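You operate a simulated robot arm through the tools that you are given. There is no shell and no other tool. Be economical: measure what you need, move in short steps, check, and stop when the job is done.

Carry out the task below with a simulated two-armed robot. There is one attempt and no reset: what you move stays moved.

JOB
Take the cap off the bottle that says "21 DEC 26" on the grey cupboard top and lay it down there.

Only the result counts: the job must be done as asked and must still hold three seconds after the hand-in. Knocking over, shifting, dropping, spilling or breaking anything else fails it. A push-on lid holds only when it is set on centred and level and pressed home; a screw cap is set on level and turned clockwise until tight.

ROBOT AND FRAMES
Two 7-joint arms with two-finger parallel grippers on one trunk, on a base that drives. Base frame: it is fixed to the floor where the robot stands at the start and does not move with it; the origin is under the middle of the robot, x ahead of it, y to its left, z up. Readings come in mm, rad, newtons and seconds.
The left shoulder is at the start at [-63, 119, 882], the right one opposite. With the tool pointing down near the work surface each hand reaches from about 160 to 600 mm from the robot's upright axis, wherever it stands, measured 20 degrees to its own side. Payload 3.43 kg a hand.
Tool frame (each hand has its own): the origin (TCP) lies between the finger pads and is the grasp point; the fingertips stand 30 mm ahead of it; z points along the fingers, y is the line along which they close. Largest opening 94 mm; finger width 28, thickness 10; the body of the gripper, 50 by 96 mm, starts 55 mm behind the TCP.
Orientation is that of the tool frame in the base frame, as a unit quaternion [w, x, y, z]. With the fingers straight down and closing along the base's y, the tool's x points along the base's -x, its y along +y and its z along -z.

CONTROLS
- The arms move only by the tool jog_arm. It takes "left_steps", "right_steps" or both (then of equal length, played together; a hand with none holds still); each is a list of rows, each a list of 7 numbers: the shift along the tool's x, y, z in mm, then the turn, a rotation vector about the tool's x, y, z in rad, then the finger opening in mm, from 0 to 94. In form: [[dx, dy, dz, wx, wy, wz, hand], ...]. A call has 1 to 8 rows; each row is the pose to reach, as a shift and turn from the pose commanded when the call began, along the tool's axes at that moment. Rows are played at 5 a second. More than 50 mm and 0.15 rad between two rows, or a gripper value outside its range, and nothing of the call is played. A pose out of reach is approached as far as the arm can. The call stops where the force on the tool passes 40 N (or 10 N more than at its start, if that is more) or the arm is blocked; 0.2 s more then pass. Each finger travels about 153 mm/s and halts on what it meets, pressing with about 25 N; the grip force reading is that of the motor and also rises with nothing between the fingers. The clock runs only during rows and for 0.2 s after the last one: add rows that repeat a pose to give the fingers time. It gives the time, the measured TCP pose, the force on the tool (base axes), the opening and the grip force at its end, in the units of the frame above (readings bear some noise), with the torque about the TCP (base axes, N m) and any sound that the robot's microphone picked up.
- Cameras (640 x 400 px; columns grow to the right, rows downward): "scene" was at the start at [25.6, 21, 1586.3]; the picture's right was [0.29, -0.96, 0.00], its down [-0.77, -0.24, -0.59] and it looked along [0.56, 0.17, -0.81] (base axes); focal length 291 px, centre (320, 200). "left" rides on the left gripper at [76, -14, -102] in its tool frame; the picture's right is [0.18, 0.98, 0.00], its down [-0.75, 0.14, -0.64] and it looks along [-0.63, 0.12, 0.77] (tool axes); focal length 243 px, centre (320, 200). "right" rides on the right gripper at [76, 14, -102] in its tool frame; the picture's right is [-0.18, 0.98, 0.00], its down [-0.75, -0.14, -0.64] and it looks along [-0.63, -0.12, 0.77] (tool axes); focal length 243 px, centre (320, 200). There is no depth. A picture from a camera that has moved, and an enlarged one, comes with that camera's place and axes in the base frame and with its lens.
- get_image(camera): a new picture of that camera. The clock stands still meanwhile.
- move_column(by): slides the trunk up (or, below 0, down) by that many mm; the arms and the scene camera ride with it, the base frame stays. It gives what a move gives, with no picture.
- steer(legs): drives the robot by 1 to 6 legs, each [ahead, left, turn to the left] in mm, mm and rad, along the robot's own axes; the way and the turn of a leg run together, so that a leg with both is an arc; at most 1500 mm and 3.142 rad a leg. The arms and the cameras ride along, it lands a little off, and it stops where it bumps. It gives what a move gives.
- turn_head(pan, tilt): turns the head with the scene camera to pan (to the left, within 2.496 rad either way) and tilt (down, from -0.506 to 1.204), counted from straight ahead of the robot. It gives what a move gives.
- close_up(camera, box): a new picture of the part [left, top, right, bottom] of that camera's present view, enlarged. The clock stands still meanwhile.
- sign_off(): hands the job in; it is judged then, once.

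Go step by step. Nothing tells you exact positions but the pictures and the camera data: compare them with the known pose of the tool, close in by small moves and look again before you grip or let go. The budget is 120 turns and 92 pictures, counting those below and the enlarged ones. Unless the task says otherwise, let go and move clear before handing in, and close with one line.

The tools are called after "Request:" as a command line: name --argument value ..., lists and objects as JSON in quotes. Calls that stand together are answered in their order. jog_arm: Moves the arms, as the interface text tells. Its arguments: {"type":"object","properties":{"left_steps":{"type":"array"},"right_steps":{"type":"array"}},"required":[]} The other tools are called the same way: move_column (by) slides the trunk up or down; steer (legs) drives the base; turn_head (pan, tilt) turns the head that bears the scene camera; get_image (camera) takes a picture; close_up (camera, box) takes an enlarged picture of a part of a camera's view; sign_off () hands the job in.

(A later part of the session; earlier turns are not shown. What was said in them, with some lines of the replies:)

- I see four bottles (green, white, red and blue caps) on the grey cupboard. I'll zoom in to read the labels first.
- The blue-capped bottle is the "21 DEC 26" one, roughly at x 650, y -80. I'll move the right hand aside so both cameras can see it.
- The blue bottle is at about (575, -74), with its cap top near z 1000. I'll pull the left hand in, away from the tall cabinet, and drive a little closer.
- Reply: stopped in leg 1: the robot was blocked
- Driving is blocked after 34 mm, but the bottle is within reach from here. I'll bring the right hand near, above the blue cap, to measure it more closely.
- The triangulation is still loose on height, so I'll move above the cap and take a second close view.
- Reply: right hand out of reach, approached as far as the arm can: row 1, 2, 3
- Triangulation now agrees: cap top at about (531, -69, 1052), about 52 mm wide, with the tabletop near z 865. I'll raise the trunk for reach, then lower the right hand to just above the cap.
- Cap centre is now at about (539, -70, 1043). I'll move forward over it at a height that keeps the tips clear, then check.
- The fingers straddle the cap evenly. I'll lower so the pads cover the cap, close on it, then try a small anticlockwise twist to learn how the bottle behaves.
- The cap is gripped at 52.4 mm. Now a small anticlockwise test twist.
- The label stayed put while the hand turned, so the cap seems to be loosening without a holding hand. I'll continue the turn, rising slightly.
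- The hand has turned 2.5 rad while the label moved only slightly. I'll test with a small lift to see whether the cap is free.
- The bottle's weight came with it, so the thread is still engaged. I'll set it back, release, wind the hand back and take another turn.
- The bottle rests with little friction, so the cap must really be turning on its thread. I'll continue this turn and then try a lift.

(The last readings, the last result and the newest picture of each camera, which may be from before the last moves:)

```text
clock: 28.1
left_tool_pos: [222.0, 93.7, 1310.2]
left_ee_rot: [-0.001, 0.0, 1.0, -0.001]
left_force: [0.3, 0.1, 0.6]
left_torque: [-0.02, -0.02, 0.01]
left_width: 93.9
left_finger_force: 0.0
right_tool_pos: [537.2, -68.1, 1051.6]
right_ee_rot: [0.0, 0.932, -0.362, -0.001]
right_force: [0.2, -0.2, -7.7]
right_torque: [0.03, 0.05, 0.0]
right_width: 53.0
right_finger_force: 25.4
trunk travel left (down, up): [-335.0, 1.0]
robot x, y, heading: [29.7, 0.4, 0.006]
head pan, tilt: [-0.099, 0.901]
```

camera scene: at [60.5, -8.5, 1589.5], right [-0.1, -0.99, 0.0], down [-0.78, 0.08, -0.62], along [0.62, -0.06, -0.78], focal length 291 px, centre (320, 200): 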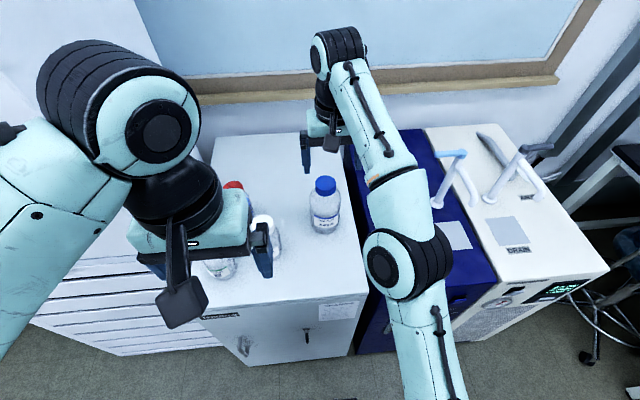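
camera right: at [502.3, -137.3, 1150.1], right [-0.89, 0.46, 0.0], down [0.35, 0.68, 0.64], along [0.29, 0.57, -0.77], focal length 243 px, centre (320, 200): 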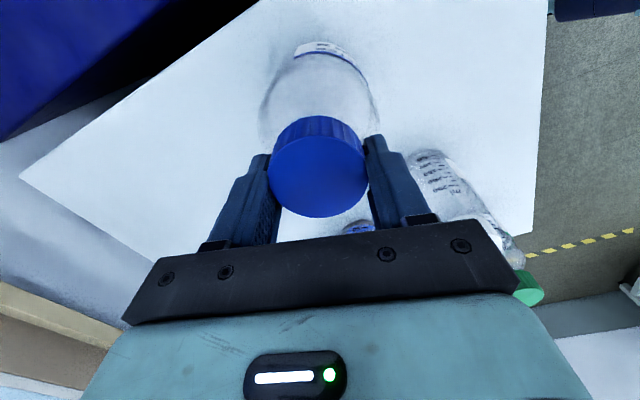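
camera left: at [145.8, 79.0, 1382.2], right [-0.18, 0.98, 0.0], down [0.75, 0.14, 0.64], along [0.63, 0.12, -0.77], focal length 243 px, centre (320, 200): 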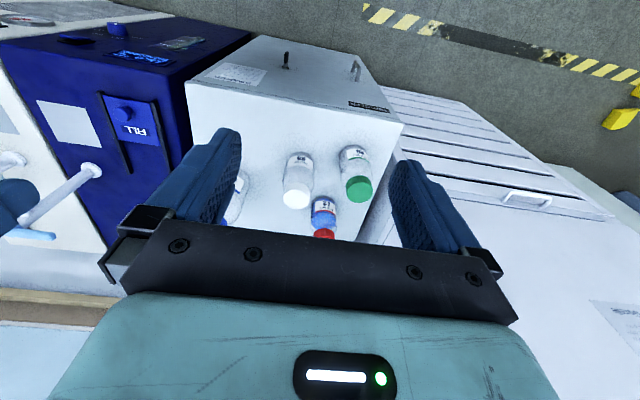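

Still threaded on after about 4.7 rad. I'll set it down and do another cycle.

Request:
jog_arm --right_steps '[[0, 0, 1.5, 0, 0, 0, 40], [0, 0, 3.2, 0, 0, 0, 40], [0, 0, 3.2, 0, 0, 0, 72], [0, 0, 3.2, 0, 0, 0, 72]]'

Request:
jog_arm --right_steps '[[0, 0, 0, 0, 0, 0.14, 72], [0, 0, 0, 0, 0, 0.28, 72], [0, 0, 0, 0, 0, 0.42, 72], [0, 0, 0, 0, 0, 0.56, 72], [0, 0, 0, 0, 0, 0.7, 72], [0, 0, 0, 0, 0, 0.84, 72], [0, 0, 0, 0, 0, 0.98, 72], [0, 0, 0, 0, 0, 1.12, 72]]'

Request:
jog_arm --right_steps '[[0, 0, 0, 0, 0, 0.14, 72], [0, 0, 0, 0, 0, 0.28, 72], [0, 0, 0, 0, 0, 0.42, 72], [0, 0, 0, 0, 0, 0.56, 72], [0, 0, 0, 0, 0, 0.7, 72], [0, 0, 0, 0, 0, 0.84, 72], [0, 0, 0, 0, 0, 0.98, 72], [0, 0, 0, 0, 0, 1.12, 72]]'

Request:
jog_arm --right_steps '[[0, 0, 0, 0, 0, 0.14, 72], [0, 0, 0, 0, 0, 0.28, 72], [0, 0, 0, 0, 0, 0.42, 72], [0, 0, 0, 0, 0, 0.56, 72], [0, 0, 0, 0, 0, 0.7, 72], [0, 0, 0, 0, 0, 0.84, 72]]'

Request:
get_image --camera "right"

Request:
close_up --camera "scene" --box '[280, 130, 400, 240]'

```text
clock: 29.1
left_tool_pos: [222.4, 93.6, 1309.6]
left_ee_rot: [0.0, 0.0, 1.0, 0.0]
left_force: [0.4, 0.1, -0.1]
left_torque: [0.03, -0.01, 0.02]
left_width: 94.1
left_finger_force: 0.1
right_tool_pos: [538.1, -68.7, 1049.1]
right_ee_rot: [0.0, 0.932, -0.363, 0.0]
right_force: [0.0, 0.4, -0.6]
right_torque: [-0.01, 0.01, -0.04]
right_width: 72.1
right_finger_force: 0.0
trunk travel left (down, up): [-335.0, 1.0]
robot x, y, heading: [27.2, 2.5, -0.001]
head pan, tilt: [-0.099, 0.901]
```

```text
clock: 30.9
left_tool_pos: [223.3, 93.3, 1309.2]
left_ee_rot: [0.0, 0.0, 1.0, 0.0]
left_force: [0.1, 0.2, 0.0]
left_torque: [-0.01, 0.0, 0.02]
left_width: 93.8
left_finger_force: 0.1
right_tool_pos: [537.6, -68.6, 1049.7]
right_ee_rot: [0.0, -0.596, 0.803, 0.0]
right_force: [-0.6, -0.6, 0.7]
right_torque: [0.0, -0.01, -0.02]
right_width: 72.0
right_finger_force: 0.0
trunk travel left (down, up): [-335.0, 1.0]
robot x, y, heading: [29.9, 1.3, 0.002]
head pan, tilt: [-0.099, 0.901]
```

```text
clock: 32.7
left_tool_pos: [222.9, 93.8, 1309.8]
left_ee_rot: [0.001, 0.0, 1.0, 0.001]
left_force: [0.3, -0.3, 0.8]
left_torque: [-0.01, -0.01, 0.01]
left_width: 94.2
left_finger_force: 0.2
right_tool_pos: [539.1, -67.9, 1048.7]
right_ee_rot: [0.001, -0.078, 0.997, 0.0]
right_force: [-0.1, 0.3, 0.6]
right_torque: [0.0, 0.0, -0.01]
right_width: 72.2
right_finger_force: 0.1
trunk travel left (down, up): [-335.0, 1.0]
robot x, y, heading: [29.4, -2.4, 0.0]
head pan, tilt: [-0.099, 0.901]
```

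```text
clock: 34.1
left_tool_pos: [222.3, 92.1, 1309.5]
left_ee_rot: [0.0, 0.001, 1.0, 0.0]
left_force: [-0.3, -0.4, 1.0]
left_torque: [0.02, 0.04, 0.01]
left_width: 94.2
left_finger_force: 0.0
right_tool_pos: [537.2, -68.5, 1048.9]
right_ee_rot: [0.0, 0.335, 0.942, 0.0]
right_force: [0.0, 0.2, 0.2]
right_torque: [0.02, -0.01, 0.01]
right_width: 72.2
right_finger_force: 0.0
trunk travel left (down, up): [-335.0, 1.0]
robot x, y, heading: [31.6, 0.6, 0.0]
head pan, tilt: [-0.099, 0.901]
```

```text
55 pictures are left
camera right: at [487.3, -8.7, 1150.9], right [0.76, 0.65, 0.0], down [0.5, -0.58, 0.64], along [0.41, -0.49, -0.77], focal length 243 px, centre (320, 200)
```

right: 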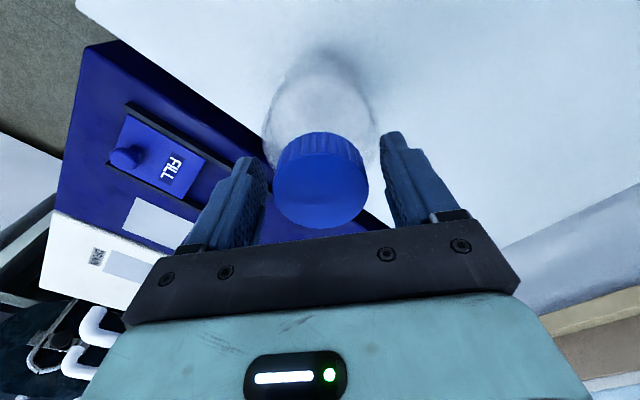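

```text
3.64 times, centred on (340, 185) of scene
camera zoom: at [60.2, -7.6, 1620.5], right [-0.1, -0.99, 0.0], down [-0.78, 0.08, -0.62], along [0.62, -0.06, -0.78], focal length 1059 px, centre (247, 254)
```

zoom: 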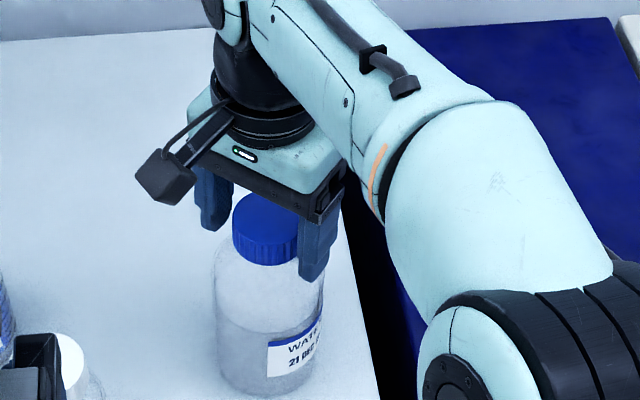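

Bottle still upright and centred. Regrip and turn a third time.

Request:
jog_arm --right_steps '[[0, 0, 0, 0, 0, 0, 60], [0, 0, 0, 0, 0, 0, 40], [0, 0, 0, 0, 0, 0, 40], [0, 0, 0, 0, 0, -0.14, 40], [0, 0, 0, 0, 0, -0.28, 40], [0, 0, -0.1, 0, 0, -0.42, 40], [0, 0, -0.3, 0, 0, -0.56, 40], [0, 0, -0.4, 0, 0, -0.7, 40]]'

Request:
jog_arm --right_steps '[[0, 0, -0.1, 0, 0, -0.14, 40], [0, 0, -0.2, 0, 0, -0.28, 40], [0, 0, -0.3, 0, 0, -0.42, 40], [0, 0, -0.4, 0, 0, -0.56, 40], [0, 0, -0.5, 0, 0, -0.7, 40], [0, 0, -0.6, 0, 0, -0.84, 40], [0, 0, -0.7, 0, 0, -0.98, 40], [0, 0, -0.8, 0, 0, -1.12, 40]]'

Request:
jog_arm --right_steps '[[0, 0, -0.1, 0, 0, -0.14, 40], [0, 0, -0.2, 0, 0, -0.28, 40], [0, 0, -0.3, 0, 0, -0.42, 40], [0, 0, -0.4, 0, 0, -0.56, 40], [0, 0, -0.5, 0, 0, -0.7, 40], [0, 0, -0.6, 0, 0, -0.84, 40], [0, 0, -0.7, 0, 0, -0.98, 40], [0, 0, -0.8, 0, 0, -1.12, 40]]'

Request:
jog_arm --right_steps '[[0, 0, -1.5, 0, 0, 0, 40], [0, 0, -3, 0, 0, 0, 40], [0, 0, -3, 0, 0, 0, 40]]'

Request:
close_up --camera "scene" --box '[280, 130, 400, 240]'

```text
clock: 35.9
left_tool_pos: [223.1, 93.6, 1310.4]
left_ee_rot: [0.0, 0.0, 1.0, 0.0]
left_force: [1.1, -0.3, -0.1]
left_torque: [0.02, -0.02, -0.02]
left_width: 93.8
left_finger_force: 0.1
right_tool_pos: [538.1, -68.4, 1049.4]
right_ee_rot: [0.0, -0.011, 1.0, -0.001]
right_force: [-0.1, -1.5, 0.3]
right_torque: [-0.03, -0.04, -0.01]
right_width: 53.4
right_finger_force: 24.8
trunk travel left (down, up): [-335.0, 1.0]
robot x, y, heading: [31.4, -1.9, -0.001]
head pan, tilt: [-0.099, 0.901]
```

```text
clock: 37.7
left_tool_pos: [222.7, 92.7, 1308.6]
left_ee_rot: [0.001, -0.001, 1.0, 0.0]
left_force: [0.2, -0.8, 0.0]
left_torque: [-0.04, 0.01, -0.04]
left_width: 94.0
left_finger_force: 0.0
right_tool_pos: [539.1, -69.4, 1049.7]
right_ee_rot: [0.001, -0.54, 0.842, 0.0]
right_force: [1.0, -2.0, 0.2]
right_torque: [-0.04, 0.0, 0.0]
right_width: 53.1
right_finger_force: 25.2
trunk travel left (down, up): [-335.0, 1.0]
robot x, y, heading: [29.8, 2.2, -0.001]
head pan, tilt: [-0.099, 0.901]
```

```text
clock: 39.5
left_tool_pos: [223.1, 91.8, 1309.3]
left_ee_rot: [0.0, -0.001, 1.0, 0.0]
left_force: [0.2, 0.5, 0.9]
left_torque: [-0.01, -0.01, -0.02]
left_width: 94.0
left_finger_force: 0.0
right_tool_pos: [538.8, -68.2, 1051.6]
right_ee_rot: [0.001, 0.905, -0.425, 0.0]
right_force: [1.9, -0.3, -0.3]
right_torque: [0.0, -0.05, -0.07]
right_width: 53.1
right_finger_force: 24.8
trunk travel left (down, up): [-335.0, 1.0]
robot x, y, heading: [30.7, -2.1, -0.001]
head pan, tilt: [-0.099, 0.901]
```

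```text
clock: 40.3
left_tool_pos: [223.3, 93.0, 1310.3]
left_ee_rot: [0.0, -0.001, 1.0, 0.0]
left_force: [0.2, 0.0, 0.5]
left_torque: [0.0, 0.01, 0.01]
left_width: 93.9
left_finger_force: 0.1
right_tool_pos: [538.8, -66.5, 1054.6]
right_ee_rot: [0.0, 0.905, -0.426, 0.0]
right_force: [1.8, 0.9, -1.2]
right_torque: [-0.01, -0.01, -0.03]
right_width: 52.9
right_finger_force: 25.0
trunk travel left (down, up): [-335.0, 1.0]
robot x, y, heading: [31.3, -3.3, 0.001]
head pan, tilt: [-0.099, 0.901]
```

```text
3.64 times, centred on (340, 185) of scene
camera zoom: at [60.5, -7.7, 1620.5], right [-0.1, -0.99, 0.0], down [-0.78, 0.08, -0.62], along [0.62, -0.06, -0.78], focal length 1059 px, centre (247, 254)
```

zoom: 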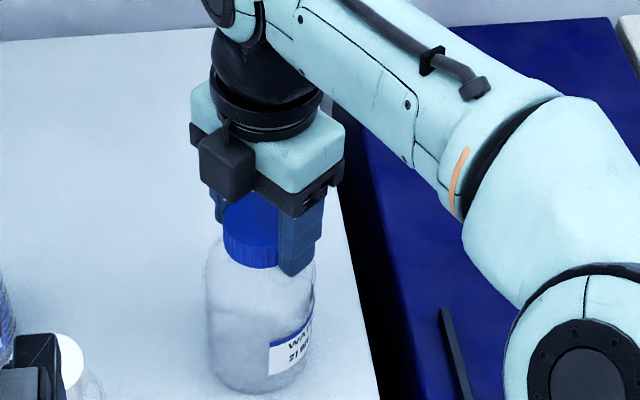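

The lift force is now only about 1 N, so the thread is off. I'll lift straight up gently.

Request:
jog_arm --right_steps '[[0, 0, -4, 0, 0, 0, 40], [0, 0, -8, 0, 0, 0, 40], [0, 0, -12, 0, 0, 0, 40], [0, 0, -16, 0, 0, 0, 40], [0, 0, -20, 0, 0, 0, 40], [0, 0, -24, 0, 0, 0, 40]]'

Request:
close_up --camera "scene" --box '[280, 130, 400, 240]'

```text
clock: 41.7
left_tool_pos: [222.0, 92.7, 1310.3]
left_ee_rot: [0.0, 0.001, 1.0, -0.001]
left_force: [0.8, -0.7, -0.4]
left_torque: [0.02, 0.0, 0.02]
left_width: 93.8
left_finger_force: 0.0
right_tool_pos: [537.5, -68.0, 1078.2]
right_ee_rot: [0.001, 0.904, -0.427, -0.001]
right_force: [0.7, 0.3, -0.5]
right_torque: [0.0, 0.02, -0.01]
right_width: 52.8
right_finger_force: 24.9
trunk travel left (down, up): [-335.0, 1.0]
robot x, y, heading: [32.5, -0.6, -0.003]
head pan, tilt: [-0.099, 0.901]
```

```text
3.64 times, centred on (340, 185) of scene
camera zoom: at [60.1, -7.8, 1620.5], right [-0.1, -0.99, 0.0], down [-0.78, 0.08, -0.62], along [0.62, -0.06, -0.78], focal length 1059 px, centre (247, 254)
```

zoom: 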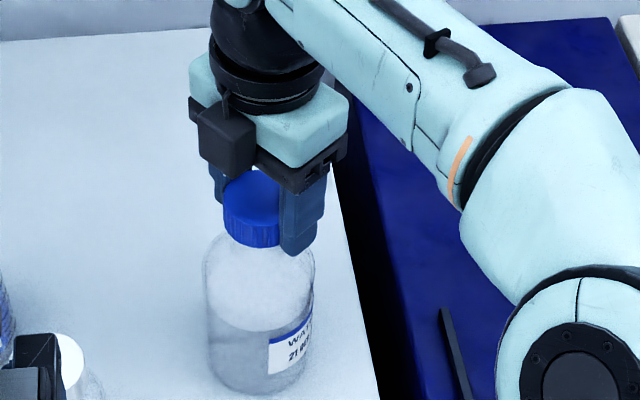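

The cap is off and the bottle stands upright. I'll lift clear while winding the wrist back to its starting orientation.

Request:
jog_arm --right_steps '[[0, 0, -12, 0, 0, 0, 40], [0, 0, -24, 0, 0, 0.14, 40], [0, 0, -24, 0, 0, 0.28, 40], [0, 0, -24, 0, 0, 0.42, 40], [0, 0, -24, 0, 0, 0.56, 40], [0, 0, -24, 0, 0, 0.7, 40], [0, 0, -24, 0, 0, 0.84, 40], [0, 0, -24, 0, 0, 0.98, 40]]'

Request:
jog_arm --right_steps '[[0, 0, 0, 0, 0, 0.14, 40], [0, 0, 0, 0, 0, 0.28, 40], [0, 0, 0, 0, 0, 0.42, 40], [0, 0, 0, 0, 0, 0.56, 40], [0, 0, 0, 0, 0, 0.7, 40], [0, 0, 0, 0, 0, 0.84, 40], [0, 0, 0, 0, 0, 0.98, 40], [0, 0, 0, 0, 0, 1.12, 40]]'

Request:
get_image --camera "scene"

Request:
get_image --camera "right"

```text
clock: 43.5
left_tool_pos: [221.9, 93.6, 1309.1]
left_ee_rot: [0.001, 0.0, 1.0, 0.0]
left_force: [-0.2, 0.3, -0.5]
left_torque: [-0.01, 0.01, 0.0]
left_width: 94.1
left_finger_force: 0.1
right_tool_pos: [537.7, -67.1, 1101.2]
right_ee_rot: [0.0, -0.595, 0.804, 0.0]
right_force: [0.9, 0.7, -0.6]
right_torque: [-0.03, 0.01, 0.01]
right_width: 52.8
right_finger_force: 25.2
trunk travel left (down, up): [-335.0, 1.0]
robot x, y, heading: [29.7, -1.4, 0.002]
head pan, tilt: [-0.099, 0.901]
```

```text
clock: 45.3
left_tool_pos: [222.0, 93.1, 1309.3]
left_ee_rot: [0.0, 0.0, 1.0, 0.0]
left_force: [0.0, -0.2, 0.5]
left_torque: [-0.02, -0.02, -0.02]
left_width: 94.0
left_finger_force: 0.1
right_tool_pos: [538.3, -68.0, 1102.3]
right_ee_rot: [0.0, -0.077, 0.997, 0.0]
right_force: [0.4, 0.2, -0.3]
right_torque: [0.04, -0.04, 0.0]
right_width: 52.5
right_finger_force: 24.9
trunk travel left (down, up): [-335.0, 1.0]
robot x, y, heading: [33.2, -1.9, -0.001]
head pan, tilt: [-0.099, 0.901]
```

```text
51 pictures are left
camera scene: at [60.2, -7.7, 1620.5], right [-0.1, -0.99, 0.0], down [-0.78, 0.08, -0.62], along [0.62, -0.06, -0.78], focal length 291 px, centre (320, 200)
```

scene: 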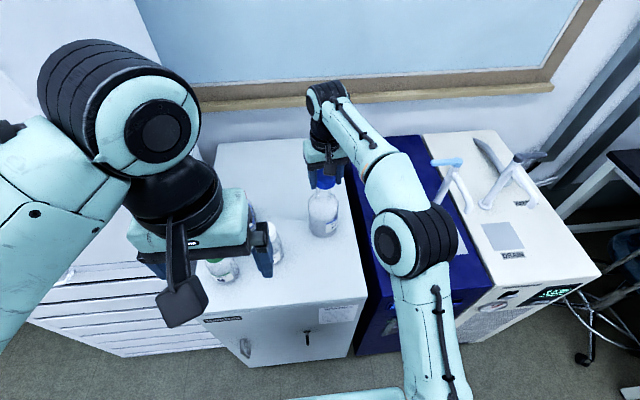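

```text
50 pictures are left
camera right: at [459.9, -66.6, 1204.0], right [0.03, 1.0, 0.0], down [0.77, -0.02, 0.64], along [0.64, -0.02, -0.77], focal length 243 px, centre (320, 200)
```

right: 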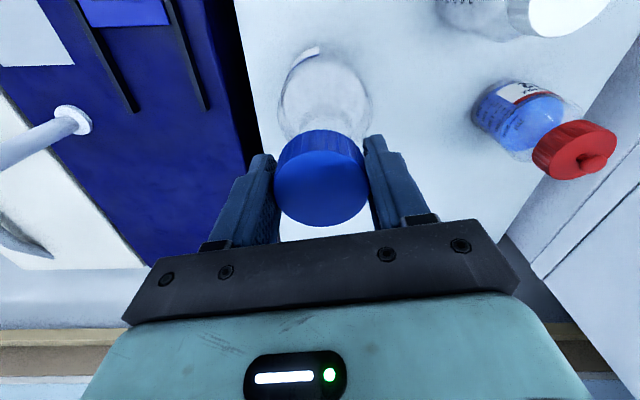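

Next I'll carry the cap straight back toward me to the clear patch at about (420, -73) and lower part way.

Request:
jog_arm --right_steps '[[39, 4.4, 0, 0, 0, 0, 40], [78, 8.8, 0, 0, 0, 0, 40], [117, 13.2, 0, 0, 0, 0, 40], [117, 13.2, 40, 0, 0, 0, 40], [117, 13.2, 80, 0, 0, 0, 40], [117, 13.2, 120, 0, 0, 0, 40], [117, 13.2, 150, 0, 0, 0, 40], [117, 13.2, 150, 0, 0, 0, 40]]'

Request:
get_image --camera "right"

Request:
close_up --camera "scene" --box '[240, 160, 440, 320]'

```text
clock: 47.1
left_tool_pos: [222.6, 93.2, 1309.7]
left_ee_rot: [0.0, 0.0, 1.0, 0.0]
left_force: [-0.5, -0.7, 1.3]
left_torque: [0.02, -0.02, 0.01]
left_width: 93.9
left_finger_force: 0.1
right_tool_pos: [421.6, -73.7, 952.8]
right_ee_rot: [-0.001, -0.08, 0.997, 0.0]
right_force: [1.2, -0.5, -1.2]
right_torque: [0.03, 0.0, -0.01]
right_width: 53.0
right_finger_force: 24.6
trunk travel left (down, up): [-335.0, 1.0]
robot x, y, heading: [27.6, 0.3, -0.004]
head pan, tilt: [-0.099, 0.901]
```

```text
49 pictures are left
camera right: at [343.1, -70.7, 1054.2], right [0.03, 1.0, 0.0], down [0.77, -0.02, 0.64], along [0.64, -0.02, -0.77], focal length 243 px, centre (320, 200)
```

right: 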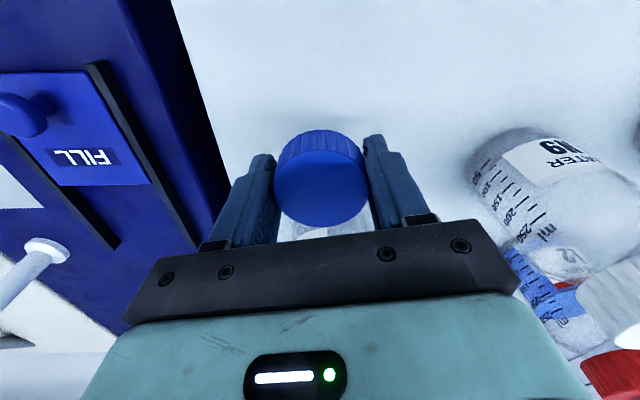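

```text
2.50 times, centred on (340, 240) of scene
camera zoom: at [60.0, -7.7, 1620.5], right [-0.1, -0.99, 0.0], down [-0.78, 0.08, -0.62], along [0.62, -0.06, -0.78], focal length 728 px, centre (270, 100)
```

zoom: 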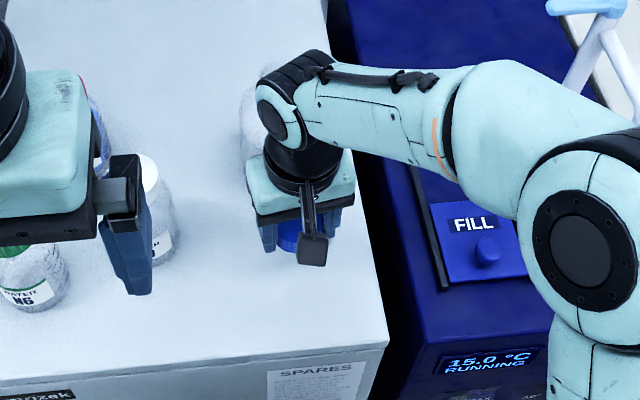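

The spot is clear. I'll lower towards the tabletop in small steps and watch the force.

Request:
jog_arm --right_steps '[[0, 0, 15, 0, 0, 0, 40], [0, 0, 30, 0, 0, 0, 40], [0, 0, 42, 0, 0, 0, 40], [0, 0, 42, 0, 0, 0, 40]]'

Request:
jog_arm --right_steps '[[0, 0, 3, 0, 0, 0, 40], [0, 0, 6, 0, 0, 0, 40], [0, 0, 6, 0, 0, 0, 40]]'

Request:
get_image --camera "right"

Request:
close_up --camera "scene" --box '[280, 200, 400, 300]'

```text
clock: 48.1
left_tool_pos: [222.4, 94.4, 1310.4]
left_ee_rot: [0.0, -0.001, 1.0, -0.001]
left_force: [0.1, 0.6, 0.2]
left_torque: [-0.02, 0.0, -0.01]
left_width: 93.9
left_finger_force: 0.0
right_tool_pos: [421.3, -75.0, 910.0]
right_ee_rot: [0.0, -0.079, 0.997, 0.0]
right_force: [-0.6, 0.6, -0.1]
right_torque: [-0.04, 0.0, 0.01]
right_width: 52.8
right_finger_force: 24.9
trunk travel left (down, up): [-335.0, 1.0]
robot x, y, heading: [28.0, 0.9, -0.001]
head pan, tilt: [-0.099, 0.901]
```

```text
clock: 48.9
left_tool_pos: [223.4, 93.3, 1310.1]
left_ee_rot: [0.0, 0.0, 1.0, 0.0]
left_force: [0.3, -0.6, 0.4]
left_torque: [-0.01, 0.02, -0.01]
left_width: 94.2
left_finger_force: 0.0
right_tool_pos: [421.5, -74.8, 903.7]
right_ee_rot: [0.001, -0.079, 0.997, 0.0]
right_force: [-0.5, -0.4, 0.3]
right_torque: [0.01, -0.02, -0.01]
right_width: 52.7
right_finger_force: 24.9
trunk travel left (down, up): [-335.0, 1.0]
robot x, y, heading: [32.5, 1.8, -0.002]
head pan, tilt: [-0.099, 0.901]
```

```text
47 pictures are left
camera right: at [342.8, -72.0, 1005.5], right [0.03, 1.0, 0.0], down [0.77, -0.02, 0.64], along [0.64, -0.02, -0.77], focal length 243 px, centre (320, 200)
```

right: 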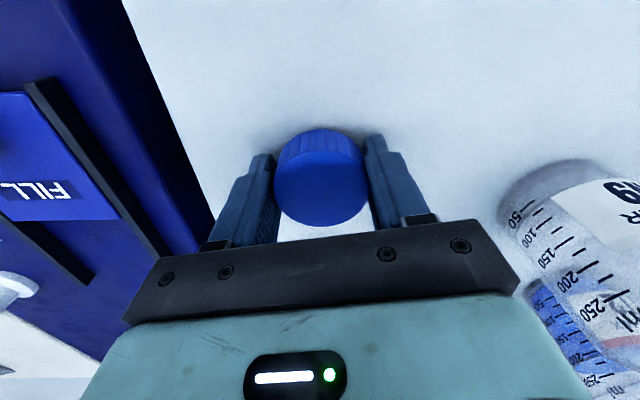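

```text
4.00 times, centred on (340, 250) of scene
camera zoom: at [60.2, -7.7, 1620.5], right [-0.1, -0.99, 0.0], down [-0.78, 0.08, -0.62], along [0.62, -0.06, -0.78], focal length 1165 px, centre (240, 0)
```

zoom: 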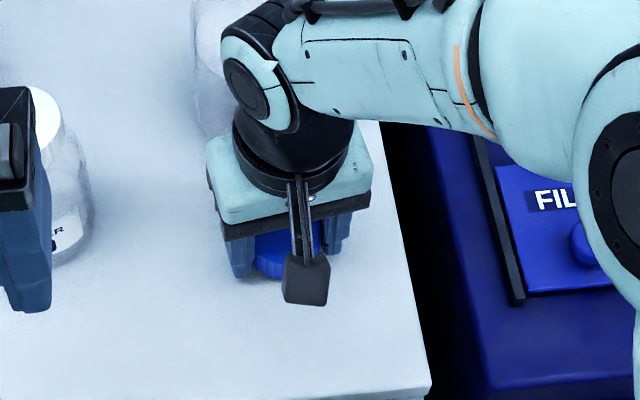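

Almost down, with no contact yet. I'll continue in 2 mm steps.

Request:
jog_arm --right_steps '[[0, 0, 2, 0, 0, 0, 40], [0, 0, 4, 0, 0, 0, 40], [0, 0, 4, 0, 0, 0, 40]]'

Request:
jog_arm --right_steps '[[0, 0, 2, 0, 0, 0, 40], [0, 0, 4, 0, 0, 0, 40], [0, 0, 4, 0, 0, 0, 40]]'

```text
clock: 49.7
left_tool_pos: [222.7, 94.2, 1309.8]
left_ee_rot: [0.0, -0.001, 1.0, 0.0]
left_force: [-0.2, 0.6, 0.0]
left_torque: [0.03, -0.03, -0.01]
left_width: 94.0
left_finger_force: 0.0
right_tool_pos: [420.6, -75.1, 899.6]
right_ee_rot: [0.0, -0.079, 0.997, 0.0]
right_force: [-0.2, 0.2, 1.5]
right_torque: [0.05, -0.01, -0.02]
right_width: 52.6
right_finger_force: 24.7
trunk travel left (down, up): [-335.0, 1.0]
robot x, y, heading: [27.4, 0.3, -0.001]
head pan, tilt: [-0.099, 0.901]
```

```text
clock: 50.5
left_tool_pos: [221.4, 93.4, 1310.7]
left_ee_rot: [0.0, 0.0, 1.0, 0.0]
left_force: [0.9, -0.1, -0.6]
left_torque: [0.01, 0.02, 0.02]
left_width: 94.0
left_finger_force: 0.1
right_tool_pos: [420.8, -74.4, 899.2]
right_ee_rot: [0.001, -0.079, 0.997, 0.0]
right_force: [-8.2, -3.5, 20.9]
right_torque: [-0.24, 0.52, 0.12]
right_width: 52.6
right_finger_force: 25.2
trunk travel left (down, up): [-335.0, 1.0]
robot x, y, heading: [30.4, 2.0, -0.005]
head pan, tilt: [-0.099, 0.901]
stopped in row 3 (right hand): the force on the tool passed its limit at 42 N (the readings are from after the stop); the commanded pose is now the measured one
```

Contact at about z 899. I'll ease up slightly and open the hand.

Request:
jog_arm --right_steps '[[0, 0, -0.5, 0, 0, 0, 40], [0, 0, -0.5, 0, 0, 0, 60], [0, 0, -0.5, 0, 0, 0, 75], [0, 0, -0.5, 0, 0, 0, 85], [0, 0, -0.5, 0, 0, 0, 85]]'

Request:
get_image --camera "right"

```text
clock: 51.6
left_tool_pos: [220.3, 92.4, 1310.6]
left_ee_rot: [0.0, 0.001, 1.0, 0.0]
left_force: [-0.1, -0.3, -0.1]
left_torque: [0.02, 0.02, 0.01]
left_width: 94.0
left_finger_force: 0.1
right_tool_pos: [420.7, -75.0, 900.0]
right_ee_rot: [0.003, -0.079, 0.997, 0.0]
right_force: [-4.6, -3.8, 28.0]
right_torque: [0.22, 0.58, 0.51]
right_width: 82.5
right_finger_force: 0.1
trunk travel left (down, up): [-335.0, 1.0]
robot x, y, heading: [29.8, -2.4, 0.0]
head pan, tilt: [-0.099, 0.901]
```

```text
45 pictures are left
camera right: at [342.7, -72.8, 1001.0], right [0.03, 1.0, 0.0], down [0.76, -0.02, 0.65], along [0.65, -0.02, -0.76], focal length 243 px, centre (320, 200)
```

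right: 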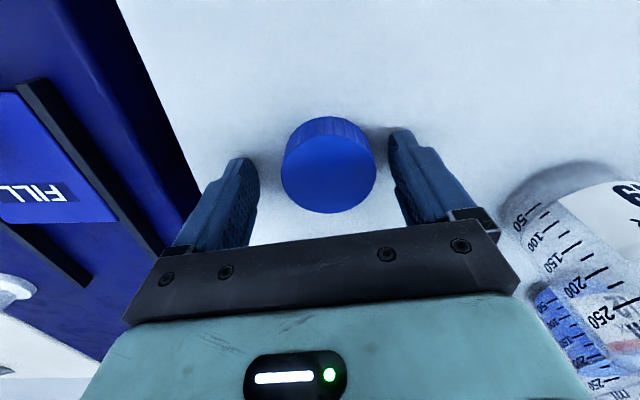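

The cap lies flat on the top, and the fingertips are what touch the surface. I'll retreat straight up.

Request:
jog_arm --right_steps '[[0, 0, -5, 0, 0, 0, 88], [0, 0, -20, 0, 0, 0, 90], [0, 0, -50, 0, 0, 0, 90], [0, 0, -90, 0, 0, 0, 90], [0, 0, -130, 0, 0, 0, 90], [0, 0, -170, 0, 0, 0, 90], [0, 0, -210, 0, 0, 0, 90], [0, 0, -230, 0, 0, 0, 90]]'

Request:
jog_arm --right_steps '[[40, -30, 0, 0, 0, 0, 90], [80, -60, 0, 0, 0, 0, 90], [100, -100, 0, 0, 0, 0, 90]]'

Request:
close_up --camera "scene" --box '[220, 150, 420, 320]'

Request:
get_image --camera "right"

```text
clock: 53.5
left_tool_pos: [223.3, 92.4, 1308.9]
left_ee_rot: [0.0, 0.0, 1.0, -0.001]
left_force: [0.6, -0.4, -0.3]
left_torque: [-0.01, 0.01, -0.01]
left_width: 94.0
left_finger_force: 0.1
right_tool_pos: [419.0, -72.6, 1128.8]
right_ee_rot: [0.002, -0.079, 0.997, 0.0]
right_force: [0.4, 0.6, 0.8]
right_torque: [-0.01, -0.02, 0.0]
right_width: 89.8
right_finger_force: 0.1
trunk travel left (down, up): [-335.0, 1.0]
robot x, y, heading: [29.4, 3.7, -0.002]
head pan, tilt: [-0.099, 0.901]
```

```text
clock: 54.2
left_tool_pos: [221.9, 92.6, 1309.7]
left_ee_rot: [-0.001, 0.0, 1.0, 0.0]
left_force: [0.3, -0.1, 0.7]
left_torque: [-0.02, 0.01, -0.02]
left_width: 94.1
left_finger_force: 0.0
right_tool_pos: [337.4, -190.0, 1129.5]
right_ee_rot: [0.002, -0.08, 0.997, -0.001]
right_force: [0.6, 0.0, -0.2]
right_torque: [0.01, -0.01, -0.01]
right_width: 90.1
right_finger_force: 0.0
trunk travel left (down, up): [-335.0, 1.0]
robot x, y, heading: [30.9, -1.7, -0.005]
head pan, tilt: [-0.099, 0.901]
```

```text
2.35 times, centred on (320, 235) of scene
camera zoom: at [59.8, -8.8, 1620.5], right [-0.1, -0.99, 0.0], down [-0.78, 0.08, -0.62], along [0.62, -0.06, -0.78], focal length 685 px, centre (320, 118)
```

zoom: 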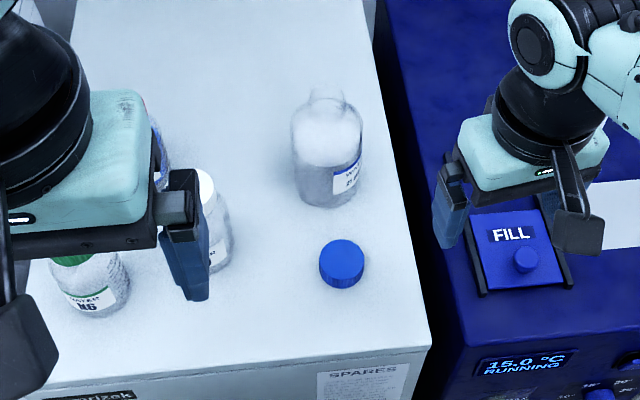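

```text
43 pictures are left
camera right: at [258.4, -188.0, 1231.3], right [0.03, 1.0, 0.0], down [0.76, -0.02, 0.64], along [0.64, -0.02, -0.76], focal length 243 px, centre (320, 200)
```

right: 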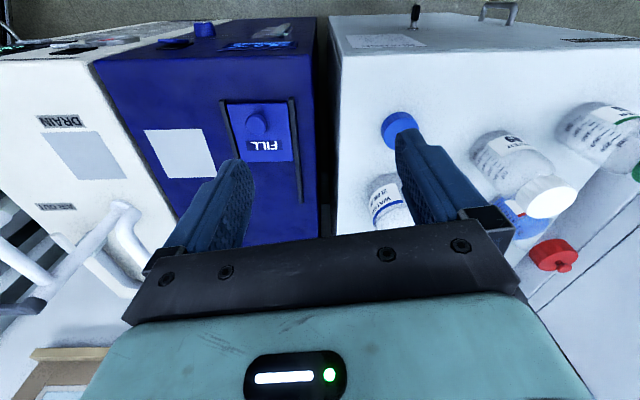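

The bottle stands open and upright, the blue cap lies flat on the grey cupboard top, and both hands are clear.

Request:
sign_off

```text
The job is handed in.
```

I unscrewed the blue cap from the "21 DEC 26" bottle and laid it flat on the grey cupboard top. The bottle is upright, though it turned slightly in place as the cap came off, and nothing else was moved.
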